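You operate a simulated robot arm through the tools that you are given. There is no shell and no other tool. Be economical: measure what you need, move in short steps, check, and stop when the job is done.

The job below is to be done with a simulated two-armed robot. You get a single attempt, and the scene is never put back.

Task
Set both valves on the black mat as their labels say.
Fine: hold each valve steady while moving its lever; stand both in the steel tray. Parts on this bench are vented. Set down upright: valve with the red lever, valve with the blue lever.

It is judged by the outcome, as a careful person would: the job done as asked, and still so three seconds after it is handed in. It fails if anything else is knocked over, pushed out of place, dropped, spilled or broken.

Robot
Two 7-joint arms with two-finger parallel grippers on one trunk, on a base that drives. Base frame: it is fixed to the floor where the robot stands at the start and does not move with it; the origin is under the middle of the robot, x ahead of it, y to its left, z up. Units: m, degrees, N and s.
The left shoulder is at the start at [0.07, 0.134, 1.176], the right one opposite. With the tool pointing down near the work surface each hand reaches from about 0.1 to 0.62 m from the robot's upright axis, wherever it stands, measured 20 degrees to its own side. Places, roughly: blue lever of the valve with the blue lever [0.5, -0.3, 0.9]; inside of the steel tray [0.5, 0.4, 0.8]; red lever of the valve with the red lever [0.5, 0, 0.9]. Payload 1.57 kg a hand.
The TCP of each hand is the grasp point between the finger pads, 0.03 m short of the fingertips. In the tool frame z runs along the fingers and y along their closing line. The gripper opens to 0.08 m. The fingers are 0.017 m wide and 0.012 m thick; the gripper's body (0.04 by 0.082 m) begins 0.08 m behind the TCP.
Orientation is that of the tool frame in the base frame, as a unit quaternion [x, y, z, w]. With the fingers straight down and closing along the base's y, the tool's x points along the base's -x, its y along +y and its z along -z.

Tools
- The arms move only by the tool drive_tool. It takes "left_moves", "right_moves" or both (then of equal length, played together; a hand with none holds still); each is a list of rows, each a list of 6 numbers: the shift along the tool's x, y, z in m, then the turn, a rotation vector about the tool's x, y, z in degrees. In form: [[dx, dy, dz, wx, wy, wz], ...]. A call has 1 to 8 rows; each row is the pose to reach, as a shift and turn from the pose commanded when the call began, along the tool's axes at that moment. "left_fingers" and "right_fingers" are, for a hand that has rows, the gripper command, from -1 (shut) to 1 (fully open), values between in proportion, set as the call begins (left out, the last holds). Rows are played at 5 a second. More than 0.05 m and 8.6 degrees between two rows, or a gripper value outside its range, and nothing of the call is played. Where a pose cannot be reached the arm comes as near as it can. A force on the tool above 90 N (or 10 N above the force at the start of the call, whichever is more), or a blocked arm, ends the call early, and 0.2 s more pass. The fingers move at their own pace (about 0.153 m/s each) and stop on an object; they squeeze with about 21 N. The grip force told is the motor's: it shows also when the fingers shut on nothing. Time passes only in rows, and 0.2 s behind the last, so rows that repeat a pose let the fingers close. The reply holds the time, the measured pose of the TCP, the force on the tool along the base axes, the opening and the grip force, in the units named above and with some noise, with the torque about the TCP (base axes, N m) and any sound that the robot's microphone picked up.
- Cameras (640 x 400 px; columns grow to the right, rows downward): "scene" is now at [0.1333, 0.0245, 1.4076]; the picture's right is [0.27, -0.96, -0.00], its down [-0.53, -0.15, -0.83] and it looks along [0.80, 0.23, -0.55] (base axes); focal length 217 px, centre (320, 200). "left" rides on the left gripper at [0.072, 0.007, -0.122] in its tool frame; the picture's right is [-0.09, 1.00, 0.00], its down [-0.84, -0.08, -0.54] and it looks along [-0.54, -0.05, 0.84] (tool axes); focal length 238 px, centre (320, 200). "right" rides on the right gripper at [0.072, -0.007, -0.122] in its tool frame; the picture's right is [0.09, 1.00, 0.00], its down [-0.84, 0.08, -0.54] and it looks along [-0.54, 0.05, 0.84] (tool axes); focal length 238 px, centre (320, 200). There is no depth. A picture from a camera that has moved, and an enlarged one, comes with that camera's place and axes in the base frame and with its lens.
- capture(camera): a new picture of that camera. No time passes.
- lift_body(by): slides the trunk up (or, below 0, down) by that many m; the arms and the scene camera ride with it, the base frame stays. It gives what a move gives, with no picture.
- roll_base(legs): drives the robot by 1 to 6 legs, each [ahead, left, turn to the left] in m, m and degrees, along the robot's own axes; the way and the turn of a leg run together, so that a leg with both is an arc; at most 1.5 m and 180 degrees a leg. The arms and the cameras ride along, it lands a little off, and it stops where it bumps. It gives what a move gives.
- turn_head(pan, tilt): turns the head with the scene camera to pan (to the left, within 86 degrees either way) and tilt (down, from -29 to 69), counted from straight ahead of the robot. It gives what a move gives.
- enlarge(camera, box): a new picture of the part [left, top, right, bottom] of that camera's present view, enlarged. No time passes.
- close_job(): hands the job in; it is judged then, once.

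Work in short steps. Places have to be worked out from the pictures, the camera data and where the tool is seen: move nearer, look again, correct. Check each grasp and each placing, and mend what went wrong. You have 120 turns and 100 pictures in all, those below and enlarged ones among them. Open the grippers and draw the arms clear of the work before you hand the job in, unless the task says otherwise; then end with one line.

The tools are called after "Emit:" as a command line: name --argument value ..., lists and objects as JSON in quotes. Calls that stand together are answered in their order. drive_tool: Moves the arms, as the interface text tells. Its arguments: {"type":"object","properties":{"left_moves":{"type":"array"},"left_fingers":{"type":"number"},"right_moves":{"type":"array"},"right_fingers":{"type":"number"}},"required":[]} The other tools are called the same way: lift_body (by) slides the trunk up or down; roll_base (legs) drives the base; turn_head (pan, tilt) turns the head that bears the scene camera; capture (camera) takes a picture; enlarge (camera, box) takes an enlarged picture of a part of a camera's view; close_job () hands the job in.

At the start:

```text
time_s: 0.0
left_position: [0.4311, 0.1696, 1.2321]
left_orientation: [0.001, 1.0, 0.001, 0.0]
left_ft_force: [0.7, -0.6, -0.2]
left_moment: [0.01, -0.03, 0.0]
left_width: 0.0801
left_grasp_force: 0.1
right_position: [0.4305, -0.1575, 1.178]
right_orientation: [0.002, 1.0, 0.0, 0.0]
right_ft_force: [0.5, -0.6, -0.4]
right_moment: [-0.02, 0.0, 0.01]
right_width: 0.0799
right_grasp_force: 0.0
trunk travel left (down, up): [-0.75, 0.19]
robot x, y, heading: [0.0001, 0.0023, 0.1]
head pan, tilt: [15.9, 33.7]
```

scene: 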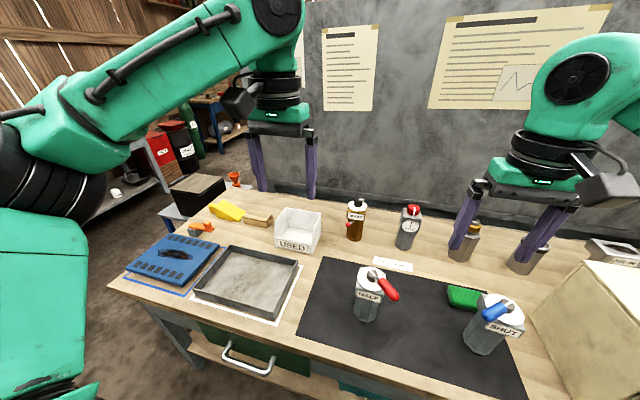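
right: 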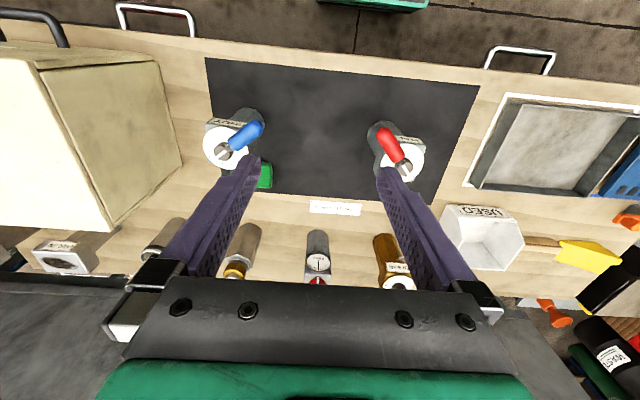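
left: 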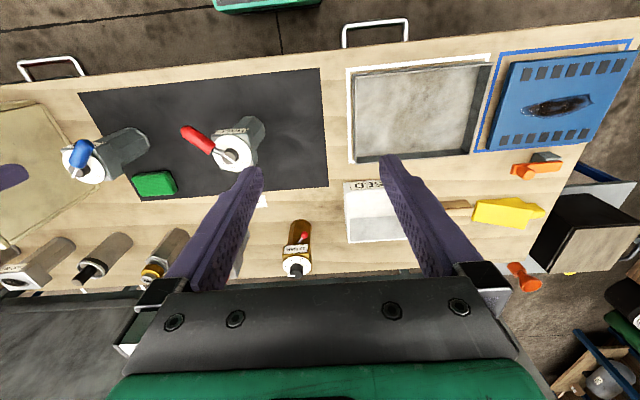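

The labels seem to read HALF (red) and SHUT (blue). I enlarge both valves, the note on the bench and the wall sheets to learn the lever meanings.

Emit:
enlarge --camera "scene" --box '[340, 250, 420, 330]'

Emit:
enlarge --camera "scene" --box '[445, 280, 535, 360]'

Emit:
enlarge --camera "scene" --box '[310, 0, 620, 120]'

Emit:
enlarge --camera "scene" --box '[330, 190, 500, 280]'

```text
5.00 times, centred on (380, 290) of scene
camera zoom: at [0.1333, 0.0245, 1.4076], right [0.27, -0.96, 0.0], down [-0.53, -0.15, -0.83], along [0.8, 0.23, -0.55], focal length 1083 px, centre (20, -250)
```

zoom: 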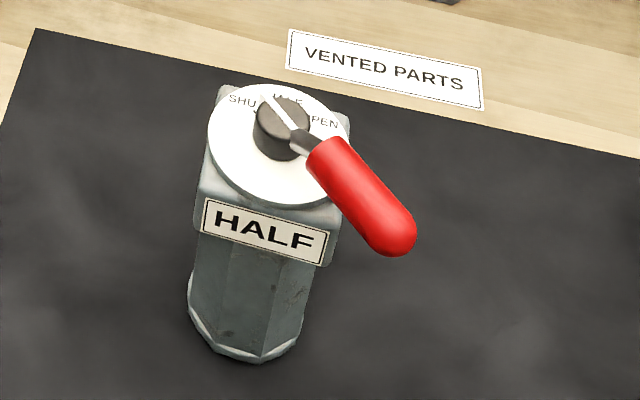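

```text
5.00 times, centred on (490, 320) of scene
camera zoom: at [0.1333, 0.0245, 1.4076], right [0.27, -0.96, 0.0], down [-0.53, -0.15, -0.83], along [0.8, 0.23, -0.55], focal length 1083 px, centre (-530, -400)
```

zoom: 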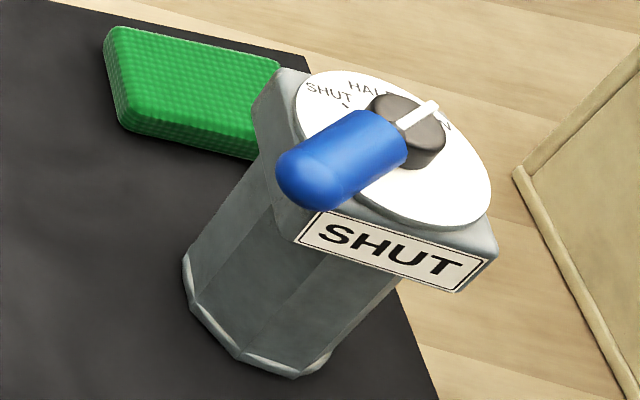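

```text
2.06 times, centred on (465, 60) of scene
camera zoom: at [0.1333, 0.0245, 1.4076], right [0.27, -0.96, 0.0], down [-0.53, -0.15, -0.83], along [0.8, 0.23, -0.55], focal length 447 px, centre (21, 489)
```

zoom: 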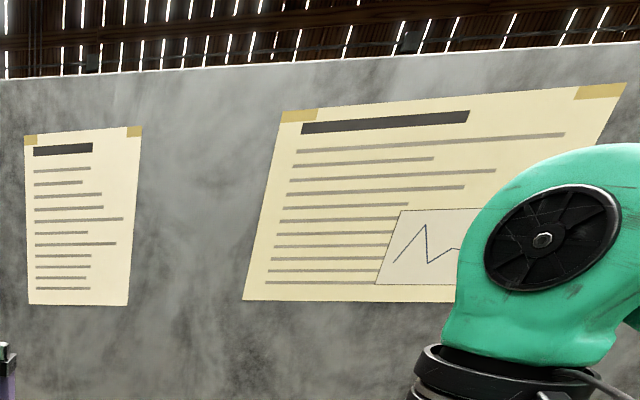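

```text
3.76 times, centred on (415, 235) of scene
camera zoom: at [0.1333, 0.0245, 1.4076], right [0.27, -0.96, 0.0], down [-0.53, -0.15, -0.83], along [0.8, 0.23, -0.55], focal length 816 px, centre (-38, 68)
```

zoom: 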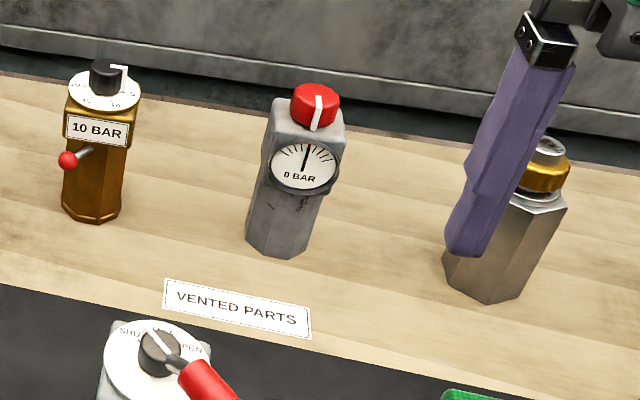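

The pointers are the white stripes opposite the levers. I look at both dials from the right hand camera.

Emit:
enlarge --camera "right" --box '[190, 95, 280, 175]'

Emit:
enlarge --camera "right" --box '[350, 110, 440, 190]'

Emit:
enlarge --camera "left" --box '[170, 100, 290, 180]'

Emit:
enlarge --camera "scene" --box '[180, 230, 320, 330]'

```text
5.00 times, centred on (235, 135) of right
camera zoom: at [0.3585, -0.165, 1.2991], right [-0.09, 1.0, 0.0], down [0.84, 0.08, 0.54], along [0.54, 0.05, -0.84], focal length 1192 px, centre (745, 525)
```

zoom: 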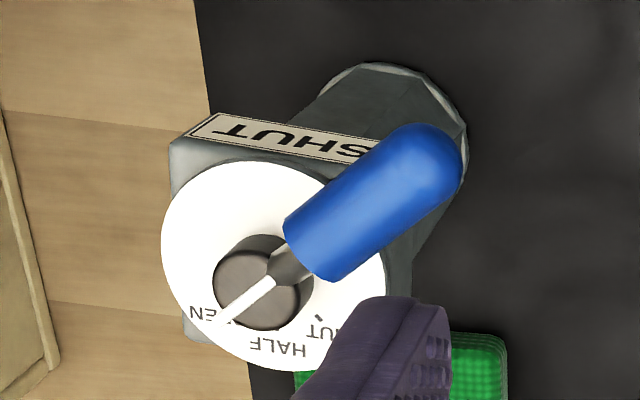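

```text
5.00 times, centred on (395, 150) of right
camera zoom: at [0.3585, -0.165, 1.2991], right [-0.09, 1.0, 0.0], down [0.84, 0.08, 0.54], along [0.54, 0.05, -0.84], focal length 1192 px, centre (-55, 450)
```

zoom: 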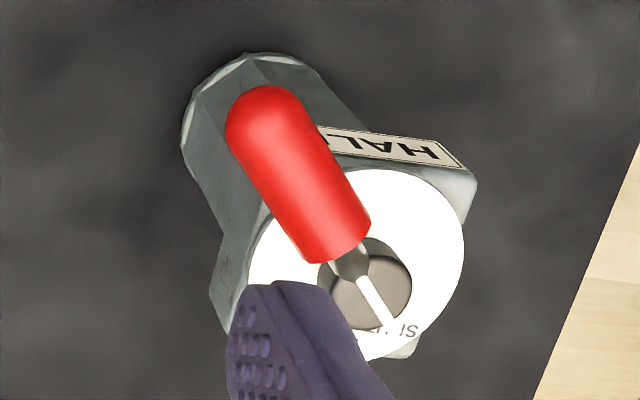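

```text
5.00 times, centred on (230, 140) of left
camera zoom: at [0.3599, 0.1775, 1.3528], right [0.09, 1.0, 0.0], down [0.84, -0.08, 0.54], along [0.54, -0.05, -0.84], focal length 1192 px, centre (770, 500)
```

zoom: 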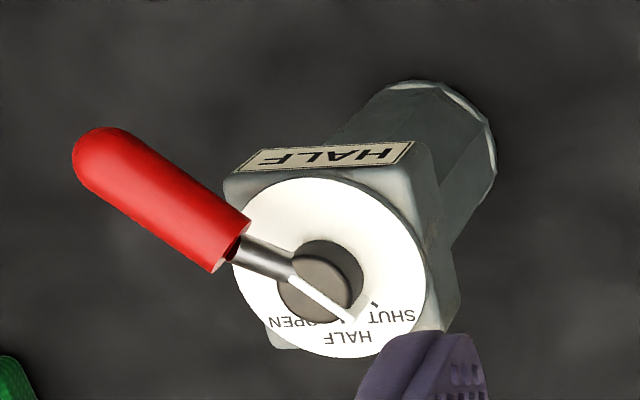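

```text
4.00 times, centred on (250, 280) of scene
camera zoom: at [0.1333, 0.0245, 1.4076], right [0.27, -0.96, 0.0], down [-0.53, -0.15, -0.83], along [0.8, 0.23, -0.55], focal length 867 px, centre (600, -120)
```

zoom: 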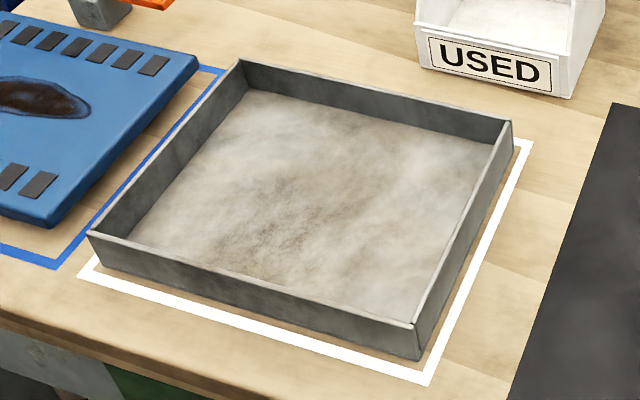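

Triangulated: red knob ≈ (0.519, -0.006, 0.932), blue knob ≈ (0.518, -0.309, 0.93). I bring each hand camera straight above its dial, staying high.

Emit:
drive_tool --left_moves '[[-0.032, -0.036, 0, 0, 0, 0], [-0.064, -0.072, 0, 0, 0, 0], [-0.096, -0.108, 0, 0, 0, 0], [-0.128, -0.145, 0, 0, 0, 0], [-0.16, -0.182, 0, 0, 0, 0]]' --right_moves '[[-0.032, -0.029, 0, 0, 0, 0], [-0.064, -0.058, 0, 0, 0, 0], [-0.096, -0.087, 0, 0, 0, 0], [-0.128, -0.116, 0, 0, 0, 0], [-0.16, -0.145, 0, 0, 0, 0]]'

Emit:
enlarge --camera "left" --box '[256, 0, 384, 80]'

Emit:
enlarge --camera "right" --box '[256, 0, 384, 80]'

```text
time_s: 1.2
left_position: [0.5361, 0.0102, 1.1907]
left_orientation: [0.0, 1.0, 0.001, 0.0]
left_ft_force: [1.4, -0.9, -0.6]
left_moment: [0.02, 0.05, 0.0]
left_width: 0.0798
left_grasp_force: 0.0
left hand out of reach, approached as far as the arm can: row 4, 5
right_position: [0.5307, -0.2655, 1.1531]
right_orientation: [0.001, 1.0, 0.0, 0.002]
right_ft_force: [0.3, -0.9, -0.2]
right_moment: [0.03, -0.04, 0.03]
right_width: 0.0801
right_grasp_force: 0.0
right hand out of reach, approached as far as the arm can: row 4, 5
trunk travel left (down, up): [-0.75, 0.19]
robot x, y, heading: [-0.0035, -0.0011, 0.3]
head pan, tilt: [15.9, 33.7]
```

```text
5.00 times, centred on (320, 40) of left
camera zoom: at [0.464, 0.017, 1.3114], right [0.09, 1.0, 0.0], down [0.84, -0.08, 0.54], along [0.54, -0.05, -0.84], focal length 1192 px, centre (320, 1000)
```

zoom: 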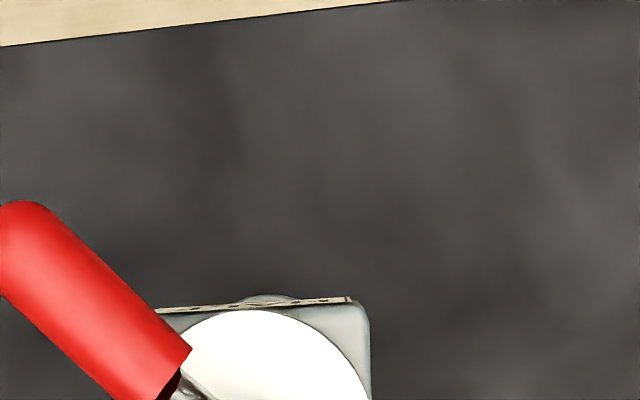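

```text
5.00 times, centred on (320, 40) of right
camera zoom: at [0.4574, -0.2718, 1.2737], right [-0.09, 1.0, 0.0], down [0.84, 0.07, 0.54], along [0.54, 0.05, -0.84], focal length 1192 px, centre (320, 1000)
```

zoom: 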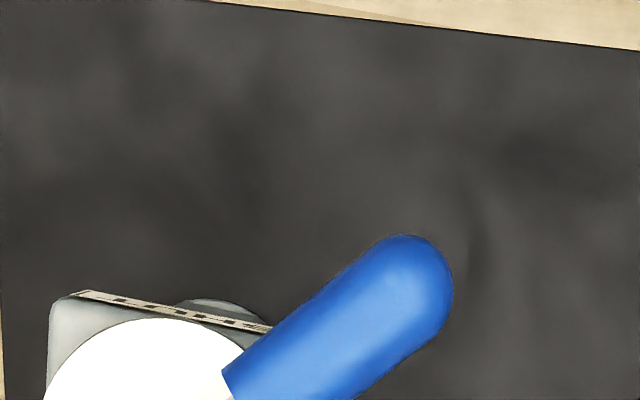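

Emit:
enlarge --camera "left" --box '[246, 40, 374, 120]'

Emit:
enlarge --camera "right" --box '[246, 40, 374, 120]'

```text
5.00 times, centred on (310, 80) of left
camera zoom: at [0.464, 0.017, 1.3114], right [0.09, 1.0, 0.0], down [0.84, -0.08, 0.54], along [0.54, -0.05, -0.84], focal length 1192 px, centre (370, 800)
```

zoom: 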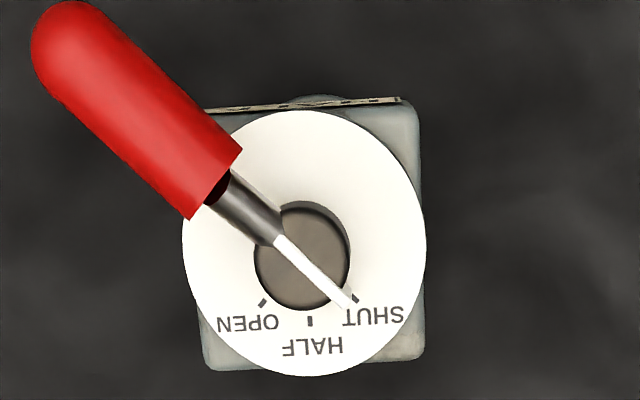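

```text
5.00 times, centred on (310, 80) of right
camera zoom: at [0.4574, -0.2718, 1.2737], right [-0.09, 1.0, 0.0], down [0.84, 0.07, 0.54], along [0.54, 0.05, -0.84], focal length 1192 px, centre (370, 800)
```

zoom: 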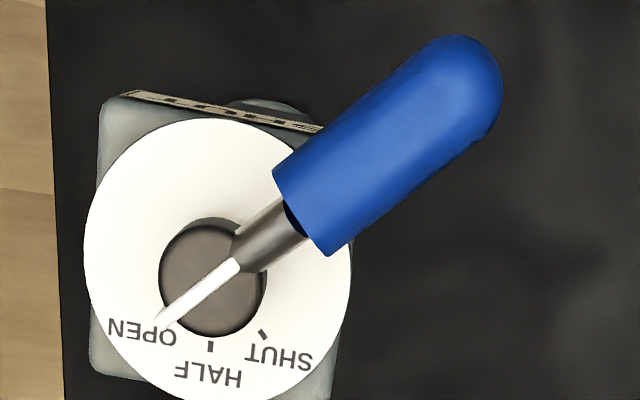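

Both dials are now clear: red points at SHUT and needs HALF (lever ~40° clockwise), blue points at OPEN and needs SHUT (lever ~85° counter‑clockwise). I draw the hands back and start turning the left hand to a sideways grasp (yaw first).

Emit:
drive_tool --left_moves '[[0.02, 0.025, 0, 0, 0, -8.5], [0.05, 0.05, 0, 0, 0, -17], [0.08, 0.08, 0, 0, 0, -25.5], [0.1, 0.11, 0, 0, 0, -34], [0.12, 0.14, 0, 0, 0, -42.5], [0.14, 0.17, 0, 0, 0, -51], [0.15, 0.2, 0.02, 0, 0, -59.5], [0.15, 0.22, 0.04, 0, 0, -68]]' --right_moves '[[0.02, 0, 0, 0, 0, 0], [0.04, 0, 0, 0, 0, 0], [0.06, 0, 0, 0, 0, 0], [0.08, 0, 0, 0, 0, 0], [0.1, 0, 0, 0, 0, 0], [0.12, 0, 0, 0, 0, 0], [0.14, 0, 0, 0, 0, 0], [0.15, 0, 0, 0, 0, 0]]'

```text
time_s: 3.0
left_position: [0.3869, 0.2334, 1.1532]
left_orientation: [-0.56, 0.828, 0.0, -0.001]
left_ft_force: [0.1, 0.2, -0.6]
left_moment: [-0.04, 0.0, -0.02]
left_width: 0.0802
left_grasp_force: 0.0
right_position: [0.3806, -0.2635, 1.1542]
right_orientation: [0.001, 1.0, 0.0, 0.0]
right_ft_force: [-0.1, 0.4, 0.3]
right_moment: [-0.04, -0.01, 0.0]
right_width: 0.08
right_grasp_force: 0.0
trunk travel left (down, up): [-0.75, 0.19]
robot x, y, heading: [0.0003, -0.0026, 0.1]
head pan, tilt: [15.9, 33.7]
```

Rotation works. Finish the yaw, then pitch the fingers toward -y.

Emit:
drive_tool --left_moves '[[0, 0, 0, 0, 0, -7.3], [0, 0, 0, 0, 0, -14.6], [0, 0, 0, 0, 0, -21.9]]'

Emit:
drive_tool --left_moves '[[0, 0, 0, 0, 8.5, 0], [0, 0, 0, 0, 17, 0], [0, 0, 0, 0, 25.5, 0], [0, 0, 0, 0, 34, 0], [0, 0, 0, 0, 42.5, 0], [0, 0, 0, 0, 51, 0], [0, 0, 0, 0, 59.5, 0], [0, 0, 0, 0, 68, 0]]'

```text
time_s: 3.8
left_position: [0.3863, 0.2312, 1.1527]
left_orientation: [-0.707, 0.707, 0.0, 0.0]
left_ft_force: [-0.7, 0.5, 0.3]
left_moment: [0.01, -0.01, 0.01]
left_width: 0.0801
left_grasp_force: 0.1
right_position: [0.3789, -0.2637, 1.1527]
right_orientation: [0.001, 1.0, 0.0, 0.001]
right_ft_force: [0.3, 0.2, -0.5]
right_moment: [0.0, -0.01, -0.03]
right_width: 0.0802
right_grasp_force: 0.0
trunk travel left (down, up): [-0.75, 0.19]
robot x, y, heading: [0.0018, -0.0003, 0.2]
head pan, tilt: [15.9, 33.7]
```

```text
time_s: 5.6
left_position: [0.3859, 0.2312, 1.1528]
left_orientation: [-0.585, 0.586, -0.397, -0.396]
left_ft_force: [0.6, 0.1, -0.2]
left_moment: [0.0, 0.01, 0.03]
left_width: 0.0799
left_grasp_force: 0.1
right_position: [0.38, -0.2637, 1.1524]
right_orientation: [0.001, 1.0, 0.0, 0.001]
right_ft_force: [0.1, 0.4, -0.3]
right_moment: [0.0, -0.02, 0.0]
right_width: 0.0799
right_grasp_force: 0.1
trunk travel left (down, up): [-0.75, 0.19]
robot x, y, heading: [-0.002, -0.0008, 0.1]
head pan, tilt: [15.9, 33.7]
```

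Tilt is 22°; I reduce to 15° and bring the left hand to about (0.519, 0.18, 0.95).

Emit:
drive_tool --left_moves '[[-0.028, -0.022, 0.0205, 0, 1, 0], [-0.056, -0.044, 0.041, 0, 2, 0], [-0.0845, -0.0665, 0.0617, 0, 3, 0], [-0.1127, -0.0887, 0.0822, 0, 5, 0], [-0.141, -0.111, 0.1027, 0, 6, 0], [-0.169, -0.133, 0.1233, 0, 7, 0]]'

Emit:
capture --camera "left"

Emit:
capture --camera "scene"

```text
time_s: 7.0
left_position: [0.5202, 0.1779, 0.9474]
left_orientation: [-0.56, 0.561, -0.429, -0.432]
left_ft_force: [0.6, -0.2, -1.2]
left_moment: [0.02, 0.02, 0.01]
left_width: 0.08
left_grasp_force: 0.0
right_position: [0.3812, -0.265, 1.1522]
right_orientation: [0.001, 1.0, 0.001, 0.0]
right_ft_force: [-0.2, -0.7, -0.4]
right_moment: [0.01, 0.04, 0.0]
right_width: 0.0798
right_grasp_force: 0.0
trunk travel left (down, up): [-0.75, 0.19]
robot x, y, heading: [0.0008, -0.0007, 0.1]
head pan, tilt: [15.9, 33.7]
```

```text
84 pictures are left
camera left: at [0.514, 0.2775, 1.048], right [-1.0, 0.03, -0.09], down [0.08, 0.74, -0.67], along [0.05, -0.67, -0.74], focal length 238 px, centre (320, 200)
```

left: 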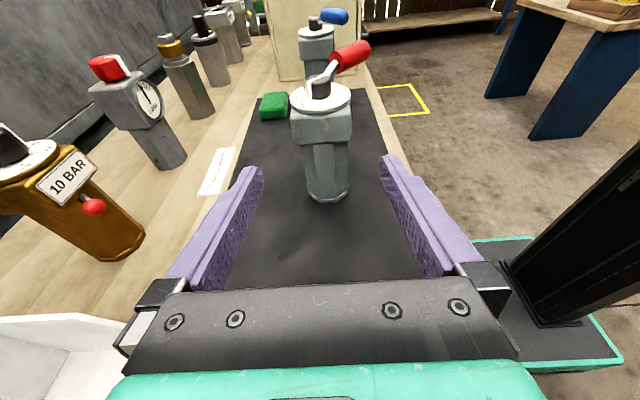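

```text
83 pictures are left
camera scene: at [0.1351, 0.0236, 1.4074], right [0.27, -0.96, 0.0], down [-0.53, -0.15, -0.83], along [0.8, 0.23, -0.56], focal length 217 px, centre (320, 200)
```

scene: 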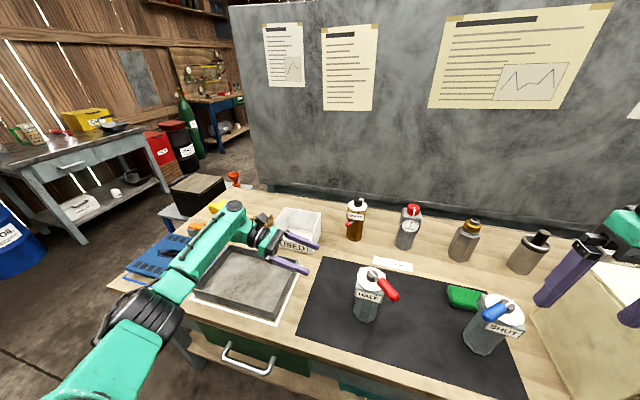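

Nice side view. I enlarge it to measure the body width under the head against the 0.08 m opening.

Emit:
enlarge --camera "left" --box '[264, 60, 392, 220]'

```text
2.50 times, centred on (328, 140) of left
camera zoom: at [0.514, 0.2775, 1.048], right [-1.0, 0.03, -0.09], down [0.08, 0.74, -0.67], along [0.05, -0.67, -0.74], focal length 596 px, centre (300, 350)
```

zoom: 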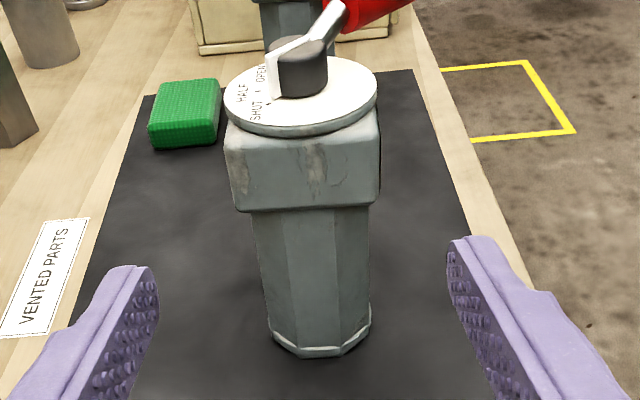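

Body is about 0.06 m across, head 0.073 m, axis x ≈ 0.520. I lower the left hand to z 0.83 short of the valve.

Emit:
drive_tool --left_moves '[[-0.033, 0, 0.029, 0, 0, 0], [-0.066, 0, 0.058, 0, 0, 0], [-0.098, 0, 0.086, 0, 0, 0]]' --left_fingers 1

Emit:
capture --camera "left"

Emit:
capture --camera "scene"

```text
time_s: 7.8
left_position: [0.5184, 0.1209, 0.8323]
left_orientation: [-0.56, 0.563, -0.43, -0.43]
left_ft_force: [0.0, 0.6, -1.1]
left_moment: [-0.05, 0.0, 0.01]
left_width: 0.0801
left_grasp_force: 0.1
right_position: [0.3811, -0.2643, 1.1517]
right_orientation: [0.001, 1.0, 0.001, 0.0]
right_ft_force: [0.7, -0.3, -0.1]
right_moment: [-0.01, 0.0, 0.0]
right_width: 0.0798
right_grasp_force: 0.0
trunk travel left (down, up): [-0.75, 0.19]
robot x, y, heading: [-0.0039, 0.0023, -0.0]
head pan, tilt: [15.9, 33.7]
```

```text
81 pictures are left
camera left: at [0.5128, 0.2203, 0.9325], right [-1.0, 0.03, -0.09], down [0.08, 0.74, -0.67], along [0.05, -0.67, -0.74], focal length 238 px, centre (320, 200)
```

left: 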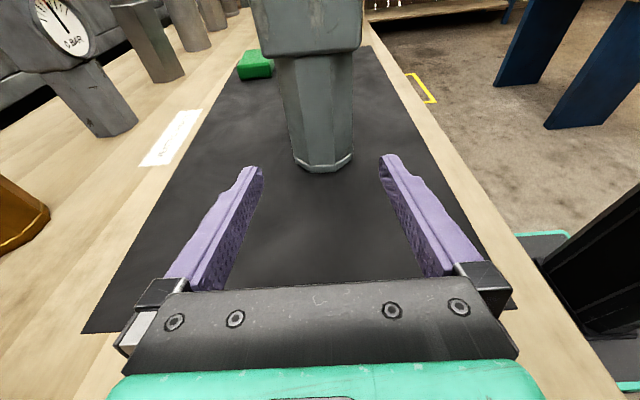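

```text
80 pictures are left
camera scene: at [0.1344, 0.0232, 1.4075], right [0.27, -0.96, 0.0], down [-0.53, -0.15, -0.83], along [0.8, 0.23, -0.56], focal length 217 px, centre (320, 200)
```

scene: 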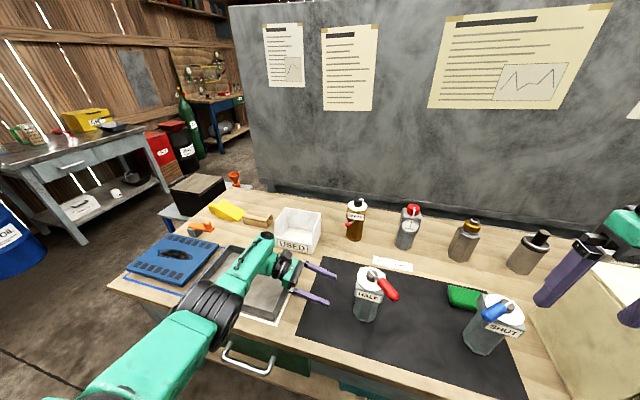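

Aligned with the body. Advance 0.127 m horizontally to put the pads at the axis, then close.

Emit:
drive_tool --left_moves '[[0.0082, -0.0005, 0.0307, 0, 0, 0], [0.0165, -0.001, 0.0614, 0, 0, 0], [0.0247, -0.0015, 0.092, 0, 0, 0], [0.0329, -0.0015, 0.1227, 0, 0, 0]]' --left_fingers 1

Emit:
capture --camera "left"

```text
time_s: 8.8
left_position: [0.519, -0.0054, 0.8315]
left_orientation: [0.561, -0.561, 0.43, 0.43]
left_ft_force: [-1.3, -0.3, -0.8]
left_moment: [0.04, 0.04, 0.02]
left_width: 0.0799
left_grasp_force: 0.0
right_position: [0.3801, -0.2648, 1.153]
right_orientation: [0.001, 1.0, 0.001, 0.0]
right_ft_force: [0.8, 0.2, 0.3]
right_moment: [0.02, -0.03, -0.03]
right_width: 0.0798
right_grasp_force: 0.1
trunk travel left (down, up): [-0.75, 0.19]
robot x, y, heading: [-0.0002, -0.0018, -0.2]
head pan, tilt: [15.9, 33.7]
```

```text
79 pictures are left
camera left: at [0.5131, 0.0946, 0.9323], right [-1.0, 0.02, -0.09], down [0.08, 0.74, -0.67], along [0.05, -0.67, -0.74], focal length 238 px, centre (320, 200)
```

left: 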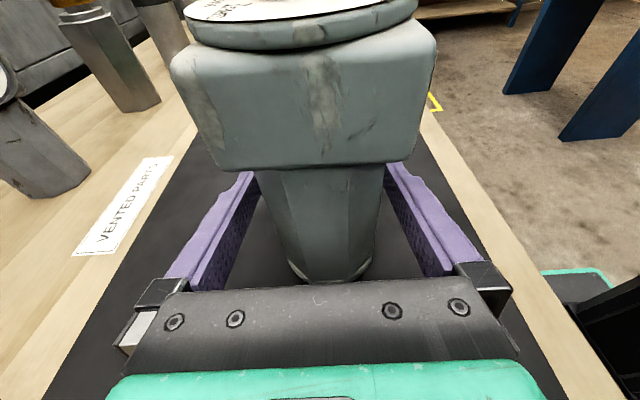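

Fingers straddle the body below the head. Close on it.

Emit:
drive_tool --left_moves '[[0, 0, 0, 0, 0, 0], [0, 0, 0, 0, 0, 0], [0, 0, 0, 0, 0, 0]]' --left_fingers -1

Emit:
enlarge --camera "scene" --box '[320, 240, 448, 340]'

```text
time_s: 9.6
left_position: [0.5203, -0.0042, 0.8324]
left_orientation: [-0.56, 0.561, -0.43, -0.432]
left_ft_force: [-0.2, -1.2, -0.1]
left_moment: [-0.05, 0.07, -0.06]
left_width: 0.0639
left_grasp_force: 20.7
right_position: [0.3793, -0.2649, 1.1532]
right_orientation: [0.0, 1.0, 0.0, -0.001]
right_ft_force: [0.0, 0.6, -0.2]
right_moment: [0.0, 0.01, 0.02]
right_width: 0.08
right_grasp_force: 0.0
trunk travel left (down, up): [-0.75, 0.19]
robot x, y, heading: [-0.0005, 0.0047, 0.0]
head pan, tilt: [15.9, 33.7]
```

```text
4.00 times, centred on (384, 290) of scene
camera zoom: at [0.1334, 0.0242, 1.4076], right [0.27, -0.96, 0.0], down [-0.53, -0.15, -0.83], along [0.8, 0.23, -0.55], focal length 867 px, centre (64, -160)
```

zoom: 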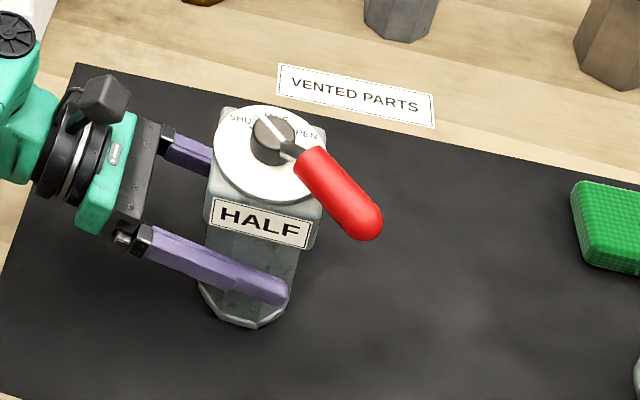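

Left hand holds the red valve firmly (0.064 m, 20.7 N). Now shut the right fingers and bring them above the free (-y) side of the red lever.

Emit:
drive_tool --right_moves '[[-0.022, 0.036, 0.02, 0, 0, 0], [-0.044, 0.072, 0.04, 0, 0, 0], [-0.066, 0.108, 0.06, 0, 0, 0], [-0.088, 0.144, 0.08, 0, 0, 0], [-0.109, 0.18, 0.1, 0, 0, 0]]' --right_fingers -1

Emit:
capture --camera "right"

```text
time_s: 10.8
left_position: [0.52, -0.004, 0.8324]
left_orientation: [-0.56, 0.561, -0.43, -0.431]
left_ft_force: [-0.6, 0.0, 0.3]
left_moment: [0.16, 0.09, -0.01]
left_width: 0.0641
left_grasp_force: 20.9
right_position: [0.4872, -0.0844, 1.0527]
right_orientation: [0.0, 1.0, 0.0, 0.001]
right_ft_force: [-0.2, -0.2, -0.1]
right_moment: [-0.04, 0.06, 0.02]
right_width: 0.0004
right_grasp_force: 21.3
trunk travel left (down, up): [-0.75, 0.19]
robot x, y, heading: [-0.0013, 0.0009, 0.2]
head pan, tilt: [15.9, 33.7]
```

```text
77 pictures are left
camera right: at [0.4147, -0.0908, 1.1732], right [-0.09, 1.0, 0.0], down [0.84, 0.08, 0.54], along [0.54, 0.05, -0.84], focal length 238 px, centre (320, 200)
```

right: 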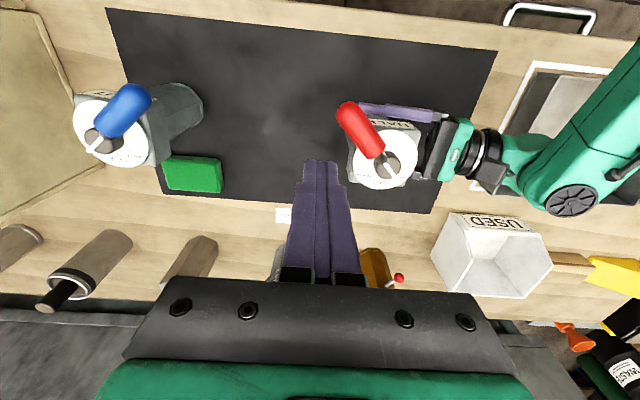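

The shut fingers will land about 15 mm beside the lever. Descend to z 0.952 (tips ~0.922).

Emit:
drive_tool --right_moves '[[0, 0, 0.034, 0, 0, 0], [0, 0, 0.068, 0, 0, 0], [0, 0, 0.1, 0, 0, 0]]'

Emit:
capture --camera "right"

Emit:
enlarge --camera "scene" --box '[320, 220, 448, 320]'

```text
time_s: 11.6
left_position: [0.5201, -0.0041, 0.8319]
left_orientation: [-0.561, 0.561, -0.43, -0.431]
left_ft_force: [0.6, 1.6, -0.2]
left_moment: [-0.01, 0.07, -0.08]
left_width: 0.064
left_grasp_force: 21.3
right_position: [0.4887, -0.0835, 0.9525]
right_orientation: [0.0, 1.0, 0.0, 0.0]
right_ft_force: [-0.2, -0.7, -0.7]
right_moment: [0.01, 0.01, 0.01]
right_width: 0.0
right_grasp_force: 21.3
trunk travel left (down, up): [-0.75, 0.19]
robot x, y, heading: [0.002, 0.0005, -0.3]
head pan, tilt: [15.9, 33.7]
```

```text
76 pictures are left
camera right: at [0.4161, -0.0896, 1.0728], right [-0.09, 1.0, 0.0], down [0.84, 0.08, 0.54], along [0.54, 0.05, -0.84], focal length 238 px, centre (320, 200)
```

right: 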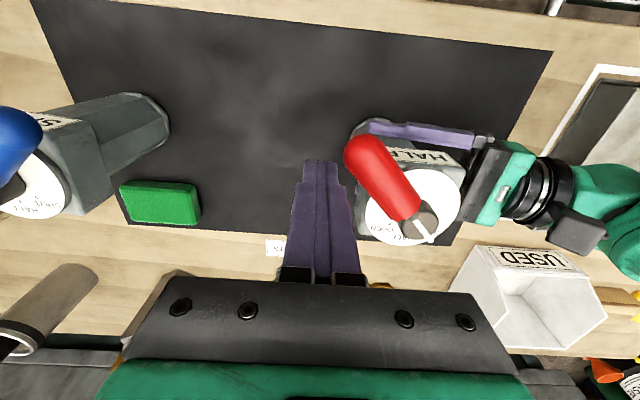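

```text
4.00 times, centred on (384, 270) of scene
camera zoom: at [0.1337, 0.0249, 1.4076], right [0.27, -0.96, 0.0], down [-0.53, -0.15, -0.83], along [0.8, 0.23, -0.56], focal length 867 px, centre (64, -80)
```

zoom: 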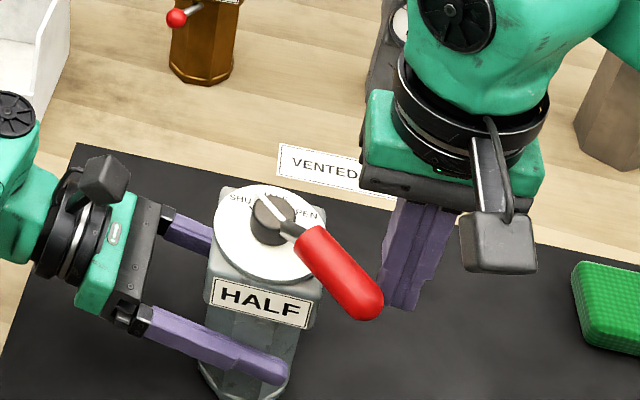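

Fingers sit just behind the lever. Push it along the arc to about 190° (10° short of HALF), then look.

Emit:
drive_tool --right_moves '[[0.009, 0.011, 0, 0, 0, 0], [0.018, 0.022, 0, 0, 0, 0], [0.0225, 0.027, 0, 0, 0, 0], [0.027, 0.0315, 0, 0, 0, 0], [0.0305, 0.037, 0, 0, 0, 0], [0.034, 0.042, 0, 0, 0, 0]]'

Emit:
enlarge --camera "right" --box '[300, 80, 460, 240]'

Emit:
enlarge --camera "scene" --box '[340, 240, 404, 290]'

```text
time_s: 13.0
left_position: [0.5203, -0.0037, 0.8312]
left_orientation: [-0.561, 0.561, -0.43, -0.431]
left_ft_force: [0.6, 1.9, -0.2]
left_moment: [0.14, -0.03, -0.14]
left_width: 0.064
left_grasp_force: 21.3
right_position: [0.4542, -0.0395, 0.9534]
right_orientation: [0.001, 1.0, -0.001, 0.001]
right_ft_force: [1.2, 0.7, 0.8]
right_moment: [0.0, 0.04, 0.0]
right_width: 0.0
right_grasp_force: 20.9
trunk travel left (down, up): [-0.75, 0.19]
robot x, y, heading: [0.0008, -0.0004, -0.0]
head pan, tilt: [15.9, 33.7]
```

```text
2.50 times, centred on (380, 160) of right
camera zoom: at [0.3824, -0.0474, 1.0735], right [-0.09, 1.0, 0.0], down [0.84, 0.08, 0.54], along [0.54, 0.05, -0.84], focal length 596 px, centre (170, 300)
```

zoom: 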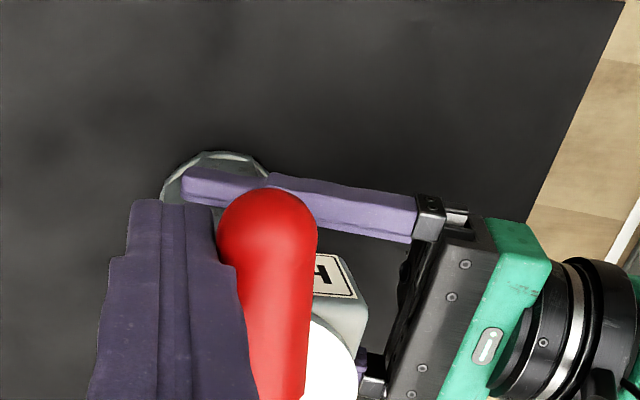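

```text
8.00 times, centred on (372, 265) of scene
camera zoom: at [0.1336, 0.025, 1.4075], right [0.27, -0.96, 0.0], down [-0.53, -0.15, -0.83], along [0.8, 0.23, -0.56], focal length 1734 px, centre (-96, -320)
```

zoom: 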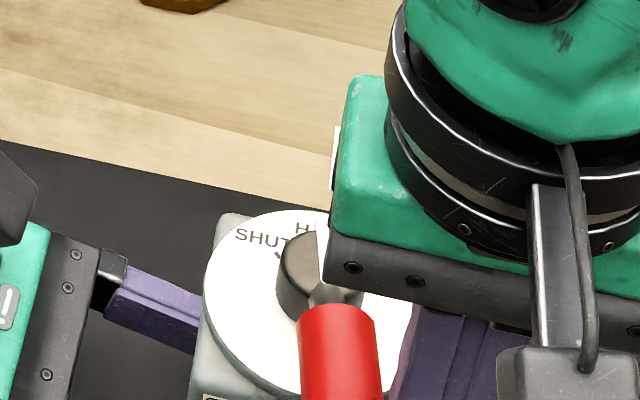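

Lever follows as modelled, now ≈ 189.5°. Push the last ~9.5°, then back off to view the dial.

Emit:
drive_tool --right_moves '[[0.002, 0.004, 0, 0, 0, 0], [0.004, 0.008, 0, 0, 0, 0], [0.0052, 0.0115, 0, 0, 0, 0], [0.0052, 0.0115, 0, 0, 0, 0]]'

Emit:
drive_tool --right_moves '[[0, -0.03, 0, 0, 0, 0], [0, -0.06, -0.03, 0, 0, 0], [0, -0.09, -0.06, 0, 0, 0], [0.01, -0.12, -0.08, 0, 0, 0], [0.02, -0.15, -0.08, 0, 0, 0]]'

Emit:
enlarge --camera "scene" --box '[340, 240, 404, 290]'

Emit:
capture --camera "right"

```text
time_s: 14.0
left_position: [0.5182, -0.0041, 0.8318]
left_orientation: [-0.561, 0.561, -0.43, -0.431]
left_ft_force: [1.9, 2.5, -0.2]
left_moment: [0.15, -0.02, -0.03]
left_width: 0.0638
left_grasp_force: 21.0
right_position: [0.4491, -0.0296, 0.954]
right_orientation: [0.0, 1.0, 0.0, 0.001]
right_ft_force: [0.1, 0.4, 0.0]
right_moment: [-0.01, 0.01, -0.05]
right_width: 0.0
right_grasp_force: 21.3
trunk travel left (down, up): [-0.75, 0.19]
robot x, y, heading: [0.004, 0.001, 0.0]
head pan, tilt: [15.9, 33.7]
```

```text
time_s: 15.2
left_position: [0.5186, -0.004, 0.8315]
left_orientation: [-0.561, 0.561, -0.43, -0.431]
left_ft_force: [0.6, 0.7, 0.0]
left_moment: [-0.16, 0.03, 0.07]
left_width: 0.064
left_grasp_force: 21.2
right_position: [0.4273, -0.1796, 1.0327]
right_orientation: [0.0, 1.0, 0.001, 0.0]
right_ft_force: [0.1, 0.4, 0.4]
right_moment: [0.0, -0.01, -0.03]
right_width: 0.0
right_grasp_force: 20.8
trunk travel left (down, up): [-0.75, 0.19]
robot x, y, heading: [0.001, -0.0008, 0.0]
head pan, tilt: [15.9, 33.7]
```

```text
8.00 times, centred on (372, 265) of scene
camera zoom: at [0.1329, 0.0236, 1.4076], right [0.27, -0.96, 0.0], down [-0.53, -0.15, -0.83], along [0.8, 0.23, -0.55], focal length 1734 px, centre (-96, -320)
```

zoom: 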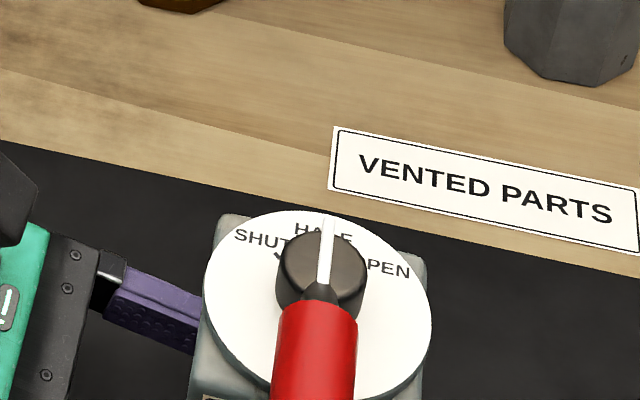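

```text
71 pictures are left
camera right: at [0.3555, -0.1866, 1.1525], right [-0.09, 1.0, 0.0], down [0.84, 0.08, 0.54], along [0.54, 0.05, -0.84], focal length 238 px, centre (320, 200)
```

right: 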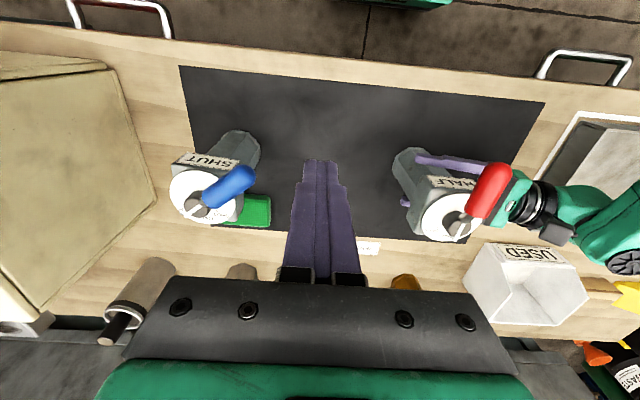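

HALF looks nearly right, but I need an overhead view; I bring the right camera above the red dial (staying above the lever).

Emit:
drive_tool --right_moves '[[-0.01, 0.0, -0.045, 0, 0, 0], [-0.03, 0.04, -0.06, 0, 0, 0], [-0.055, 0.075, -0.06, 0, 0, 0], [-0.085, 0.11, -0.06, 0, 0, 0], [-0.115, 0.15, -0.06, 0, 0, 0], [-0.143, 0.185, -0.06, 0, 0, 0]]'

Emit:
enlarge --camera "right" --box '[240, 10, 400, 140]'

```text
time_s: 16.6
left_position: [0.5195, -0.0022, 0.8316]
left_orientation: [0.561, -0.561, 0.431, 0.431]
left_ft_force: [-0.1, 2.3, 0.5]
left_moment: [-0.07, 0.04, -0.02]
left_width: 0.064
left_grasp_force: 21.3
right_position: [0.5594, -0.0061, 1.0923]
right_orientation: [-0.002, 1.0, -0.001, 0.003]
right_ft_force: [0.0, 0.8, -0.3]
right_moment: [0.01, 0.0, 0.02]
right_width: 0.0001
right_grasp_force: 20.9
right hand out of reach, approached as far as the arm can: row 6
trunk travel left (down, up): [-0.75, 0.19]
robot x, y, heading: [-0.001, 0.0005, 0.0]
head pan, tilt: [15.9, 33.7]
```

```text
3.08 times, centred on (320, 75) of right
camera zoom: at [0.4854, -0.0137, 1.2116], right [-0.1, 1.0, 0.0], down [0.83, 0.08, 0.55], along [0.54, 0.05, -0.84], focal length 733 px, centre (320, 585)
```

zoom: 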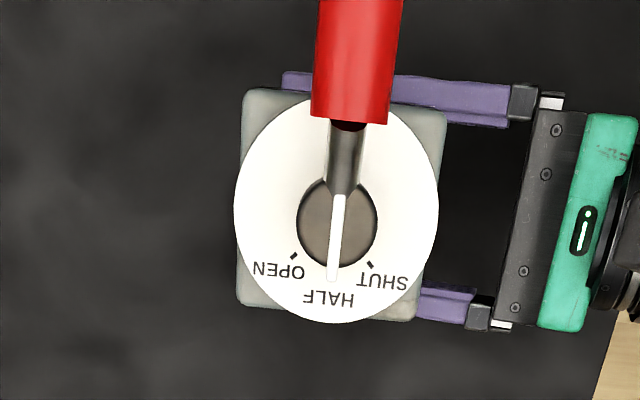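

Emit:
enlarge --camera "right" --box '[292, 55, 356, 105]'

```text
8.00 times, centred on (324, 80) of right
camera zoom: at [0.4854, -0.0137, 1.2116], right [-0.1, 1.0, 0.0], down [0.83, 0.08, 0.55], along [0.54, 0.05, -0.84], focal length 1907 px, centre (288, 1160)
```

zoom: 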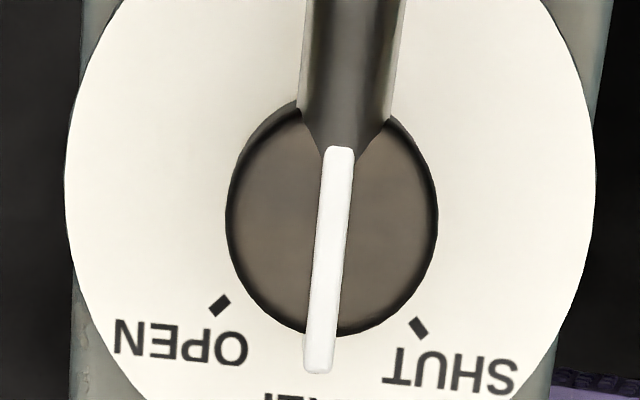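

Pointer lies on HALF (within ~2°, the tick is hidden beneath it). Retract the right hand, then lift the valve 0.08 m with the left.

Emit:
drive_tool --right_moves '[[0.03, -0.035, -0.01, 0, 0, 0], [0.06, -0.07, -0.02, 0, 0, 0], [0.09, -0.105, -0.03, 0, 0, 0], [0.12, -0.14, -0.04, 0, 0, 0], [0.15, -0.175, -0.05, 0, 0, 0], [0.18, -0.21, -0.06, 0, 0, 0]]'

Emit:
drive_tool --left_moves '[[0.0193, 0, -0.0052, 0, 0, 0], [0.0386, 0, -0.0104, 0, 0, 0], [0.058, 0, -0.0155, 0, 0, 0], [0.0773, 0, -0.0207, 0, 0, 0]]'

Emit:
capture --camera "scene"

```text
time_s: 18.0
left_position: [0.5182, -0.0041, 0.8316]
left_orientation: [-0.561, 0.562, -0.43, -0.43]
left_ft_force: [-1.7, 0.7, -0.2]
left_moment: [-0.09, 0.2, -0.04]
left_width: 0.0638
left_grasp_force: 21.0
right_position: [0.3767, -0.223, 1.1514]
right_orientation: [0.0, 1.0, 0.001, 0.002]
right_ft_force: [0.2, 0.6, 0.2]
right_moment: [0.03, -0.01, 0.03]
right_width: 0.0001
right_grasp_force: 20.7
trunk travel left (down, up): [-0.75, 0.19]
robot x, y, heading: [0.0028, 0.0022, 0.0]
head pan, tilt: [15.9, 33.7]
```

```text
time_s: 19.0
left_position: [0.52, -0.0039, 0.9122]
left_orientation: [-0.56, 0.561, -0.43, -0.432]
left_ft_force: [1.2, 0.0, -7.1]
left_moment: [0.03, 0.01, 0.02]
left_width: 0.064
left_grasp_force: 20.8
right_position: [0.3806, -0.2212, 1.151]
right_orientation: [0.001, 1.0, 0.0, 0.001]
right_ft_force: [1.0, -0.6, 0.2]
right_moment: [0.02, -0.03, 0.0]
right_width: 0.0
right_grasp_force: 21.1
trunk travel left (down, up): [-0.75, 0.19]
robot x, y, heading: [-0.0052, 0.0027, 0.1]
head pan, tilt: [15.9, 33.7]
```

```text
68 pictures are left
camera scene: at [0.134, 0.0242, 1.4075], right [0.27, -0.96, 0.0], down [-0.53, -0.15, -0.83], along [0.8, 0.23, -0.56], focal length 217 px, centre (320, 200)
```

scene: 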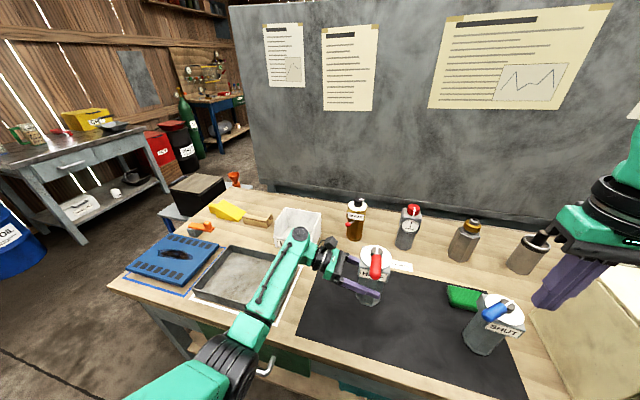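

Valve is lifted (~0.7 kg), upright. Now drive the base 0.33 m to the left so that it hangs over the tray, and look.

Emit:
roll_base --legs '[[0, 0.33, 0]]'

Emit:
capture --camera "scene"

Emit:
capture --camera "left"

```text
time_s: 21.1
left_position: [0.5208, 0.3138, 0.9118]
left_orientation: [-0.56, 0.562, -0.429, -0.432]
left_ft_force: [0.0, 0.1, -6.6]
left_moment: [0.02, -0.01, 0.0]
left_width: 0.064
left_grasp_force: 20.7
right_position: [0.3805, 0.0966, 1.1502]
right_orientation: [0.001, 1.0, 0.002, 0.0]
right_ft_force: [0.2, -0.6, -0.2]
right_moment: [-0.01, -0.04, -0.01]
right_width: 0.0
right_grasp_force: 21.0
trunk travel left (down, up): [-0.75, 0.19]
robot x, y, heading: [-0.0014, 0.3173, 0.0]
head pan, tilt: [15.9, 33.7]
```

```text
67 pictures are left
camera scene: at [0.135, 0.3425, 1.4074], right [0.27, -0.96, 0.0], down [-0.53, -0.15, -0.83], along [0.8, 0.23, -0.56], focal length 217 px, centre (320, 200)
```

scene: 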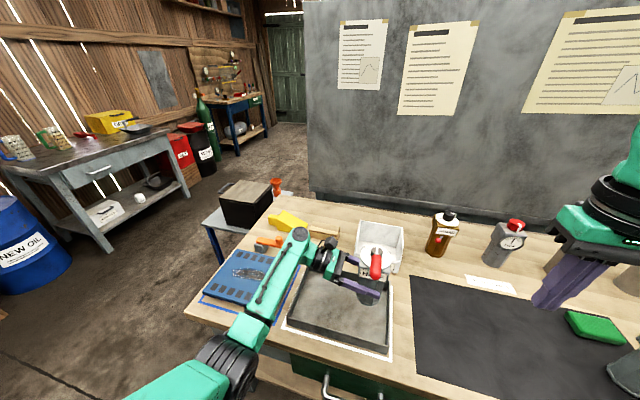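

```text
66 pictures are left
camera left: at [0.5152, 0.4134, 1.0123], right [-1.0, 0.03, -0.09], down [0.08, 0.74, -0.67], along [0.05, -0.67, -0.74], focal length 238 px, centre (320, 200)
```

left: 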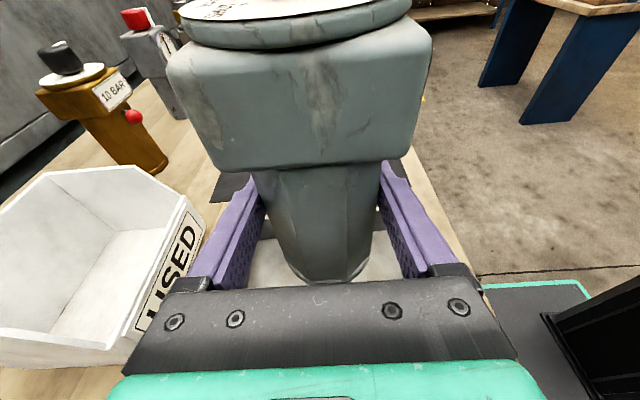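

Emit:
enlarge --camera "scene" --box '[270, 220, 420, 370]'

```text
2.67 times, centred on (345, 295) of scene
camera zoom: at [0.135, 0.3425, 1.4074], right [0.27, -0.96, 0.0], down [-0.53, -0.15, -0.83], along [0.8, 0.23, -0.56], focal length 578 px, centre (253, -53)
```

zoom: 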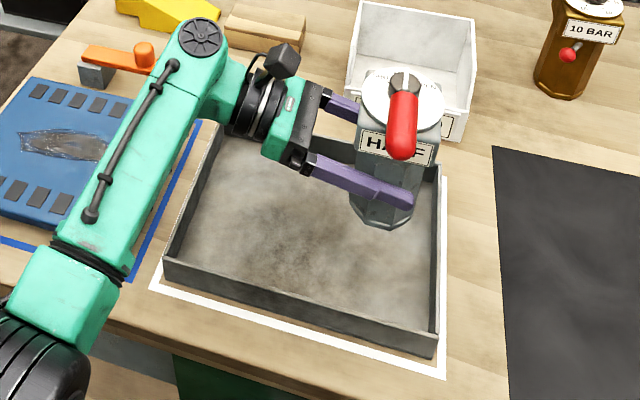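

Tray floor spans about x 0.44–0.625, y 0.25–0.51; the valve hangs at (0.521, 0.313), well inside. Lower it to just above the floor.

Emit:
drive_tool --left_moves '[[-0.0193, 0, 0.0052, 0, 0, 0], [-0.0386, 0, 0.0104, 0, 0, 0], [-0.056, 0, 0.015, 0, 0, 0], [-0.068, 0, 0.0182, 0, 0, 0]]'

Emit:
enlarge --camera "scene" --box '[270, 220, 420, 370]'

```text
time_s: 22.1
left_position: [0.5204, 0.315, 0.8407]
left_orientation: [-0.56, 0.561, -0.43, -0.432]
left_ft_force: [-0.4, -1.1, -6.2]
left_moment: [0.02, 0.0, 0.01]
left_width: 0.064
left_grasp_force: 21.4
right_position: [0.3808, 0.0971, 1.151]
right_orientation: [0.002, 1.0, -0.001, -0.001]
right_ft_force: [0.5, -0.4, 0.5]
right_moment: [0.01, 0.03, 0.01]
right_width: 0.0
right_grasp_force: 20.8
trunk travel left (down, up): [-0.75, 0.19]
robot x, y, heading: [-0.0012, 0.3193, -0.0]
head pan, tilt: [15.9, 33.7]
```

```text
2.67 times, centred on (345, 295) of scene
camera zoom: at [0.1354, 0.3434, 1.4074], right [0.27, -0.96, 0.0], down [-0.54, -0.15, -0.83], along [0.8, 0.23, -0.56], focal length 578 px, centre (253, -53)
```

zoom: 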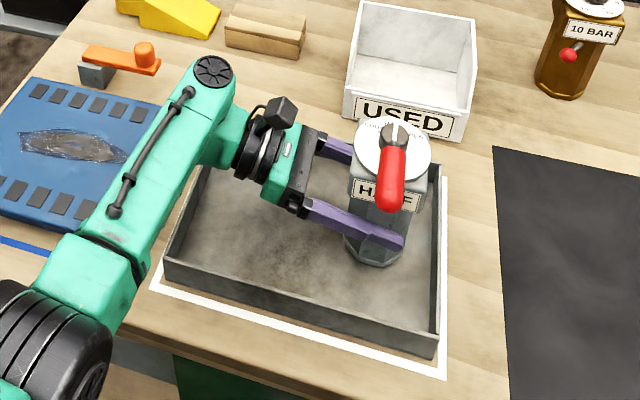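

Nearly down. Lower in 2–3 mm steps and watch the vertical force for contact.

Emit:
drive_tool --left_moves '[[-0.002, 0, 0.0005, 0, 0, 0], [-0.004, 0, 0.001, 0, 0, 0], [-0.006, 0, 0.0016, 0, 0, 0]]'

```text
time_s: 22.9
left_position: [0.5212, 0.3145, 0.8353]
left_orientation: [-0.559, 0.562, -0.43, -0.432]
left_ft_force: [0.6, 1.4, -1.5]
left_moment: [0.06, 0.08, -0.01]
left_width: 0.064
left_grasp_force: 21.4
right_position: [0.3794, 0.0972, 1.1517]
right_orientation: [0.002, 1.0, 0.0, 0.0]
right_ft_force: [0.2, 0.6, 0.7]
right_moment: [-0.03, -0.01, 0.0]
right_width: 0.0
right_grasp_force: 21.1
trunk travel left (down, up): [-0.75, 0.19]
robot x, y, heading: [-0.0028, 0.3196, 0.1]
head pan, tilt: [15.9, 33.7]
```

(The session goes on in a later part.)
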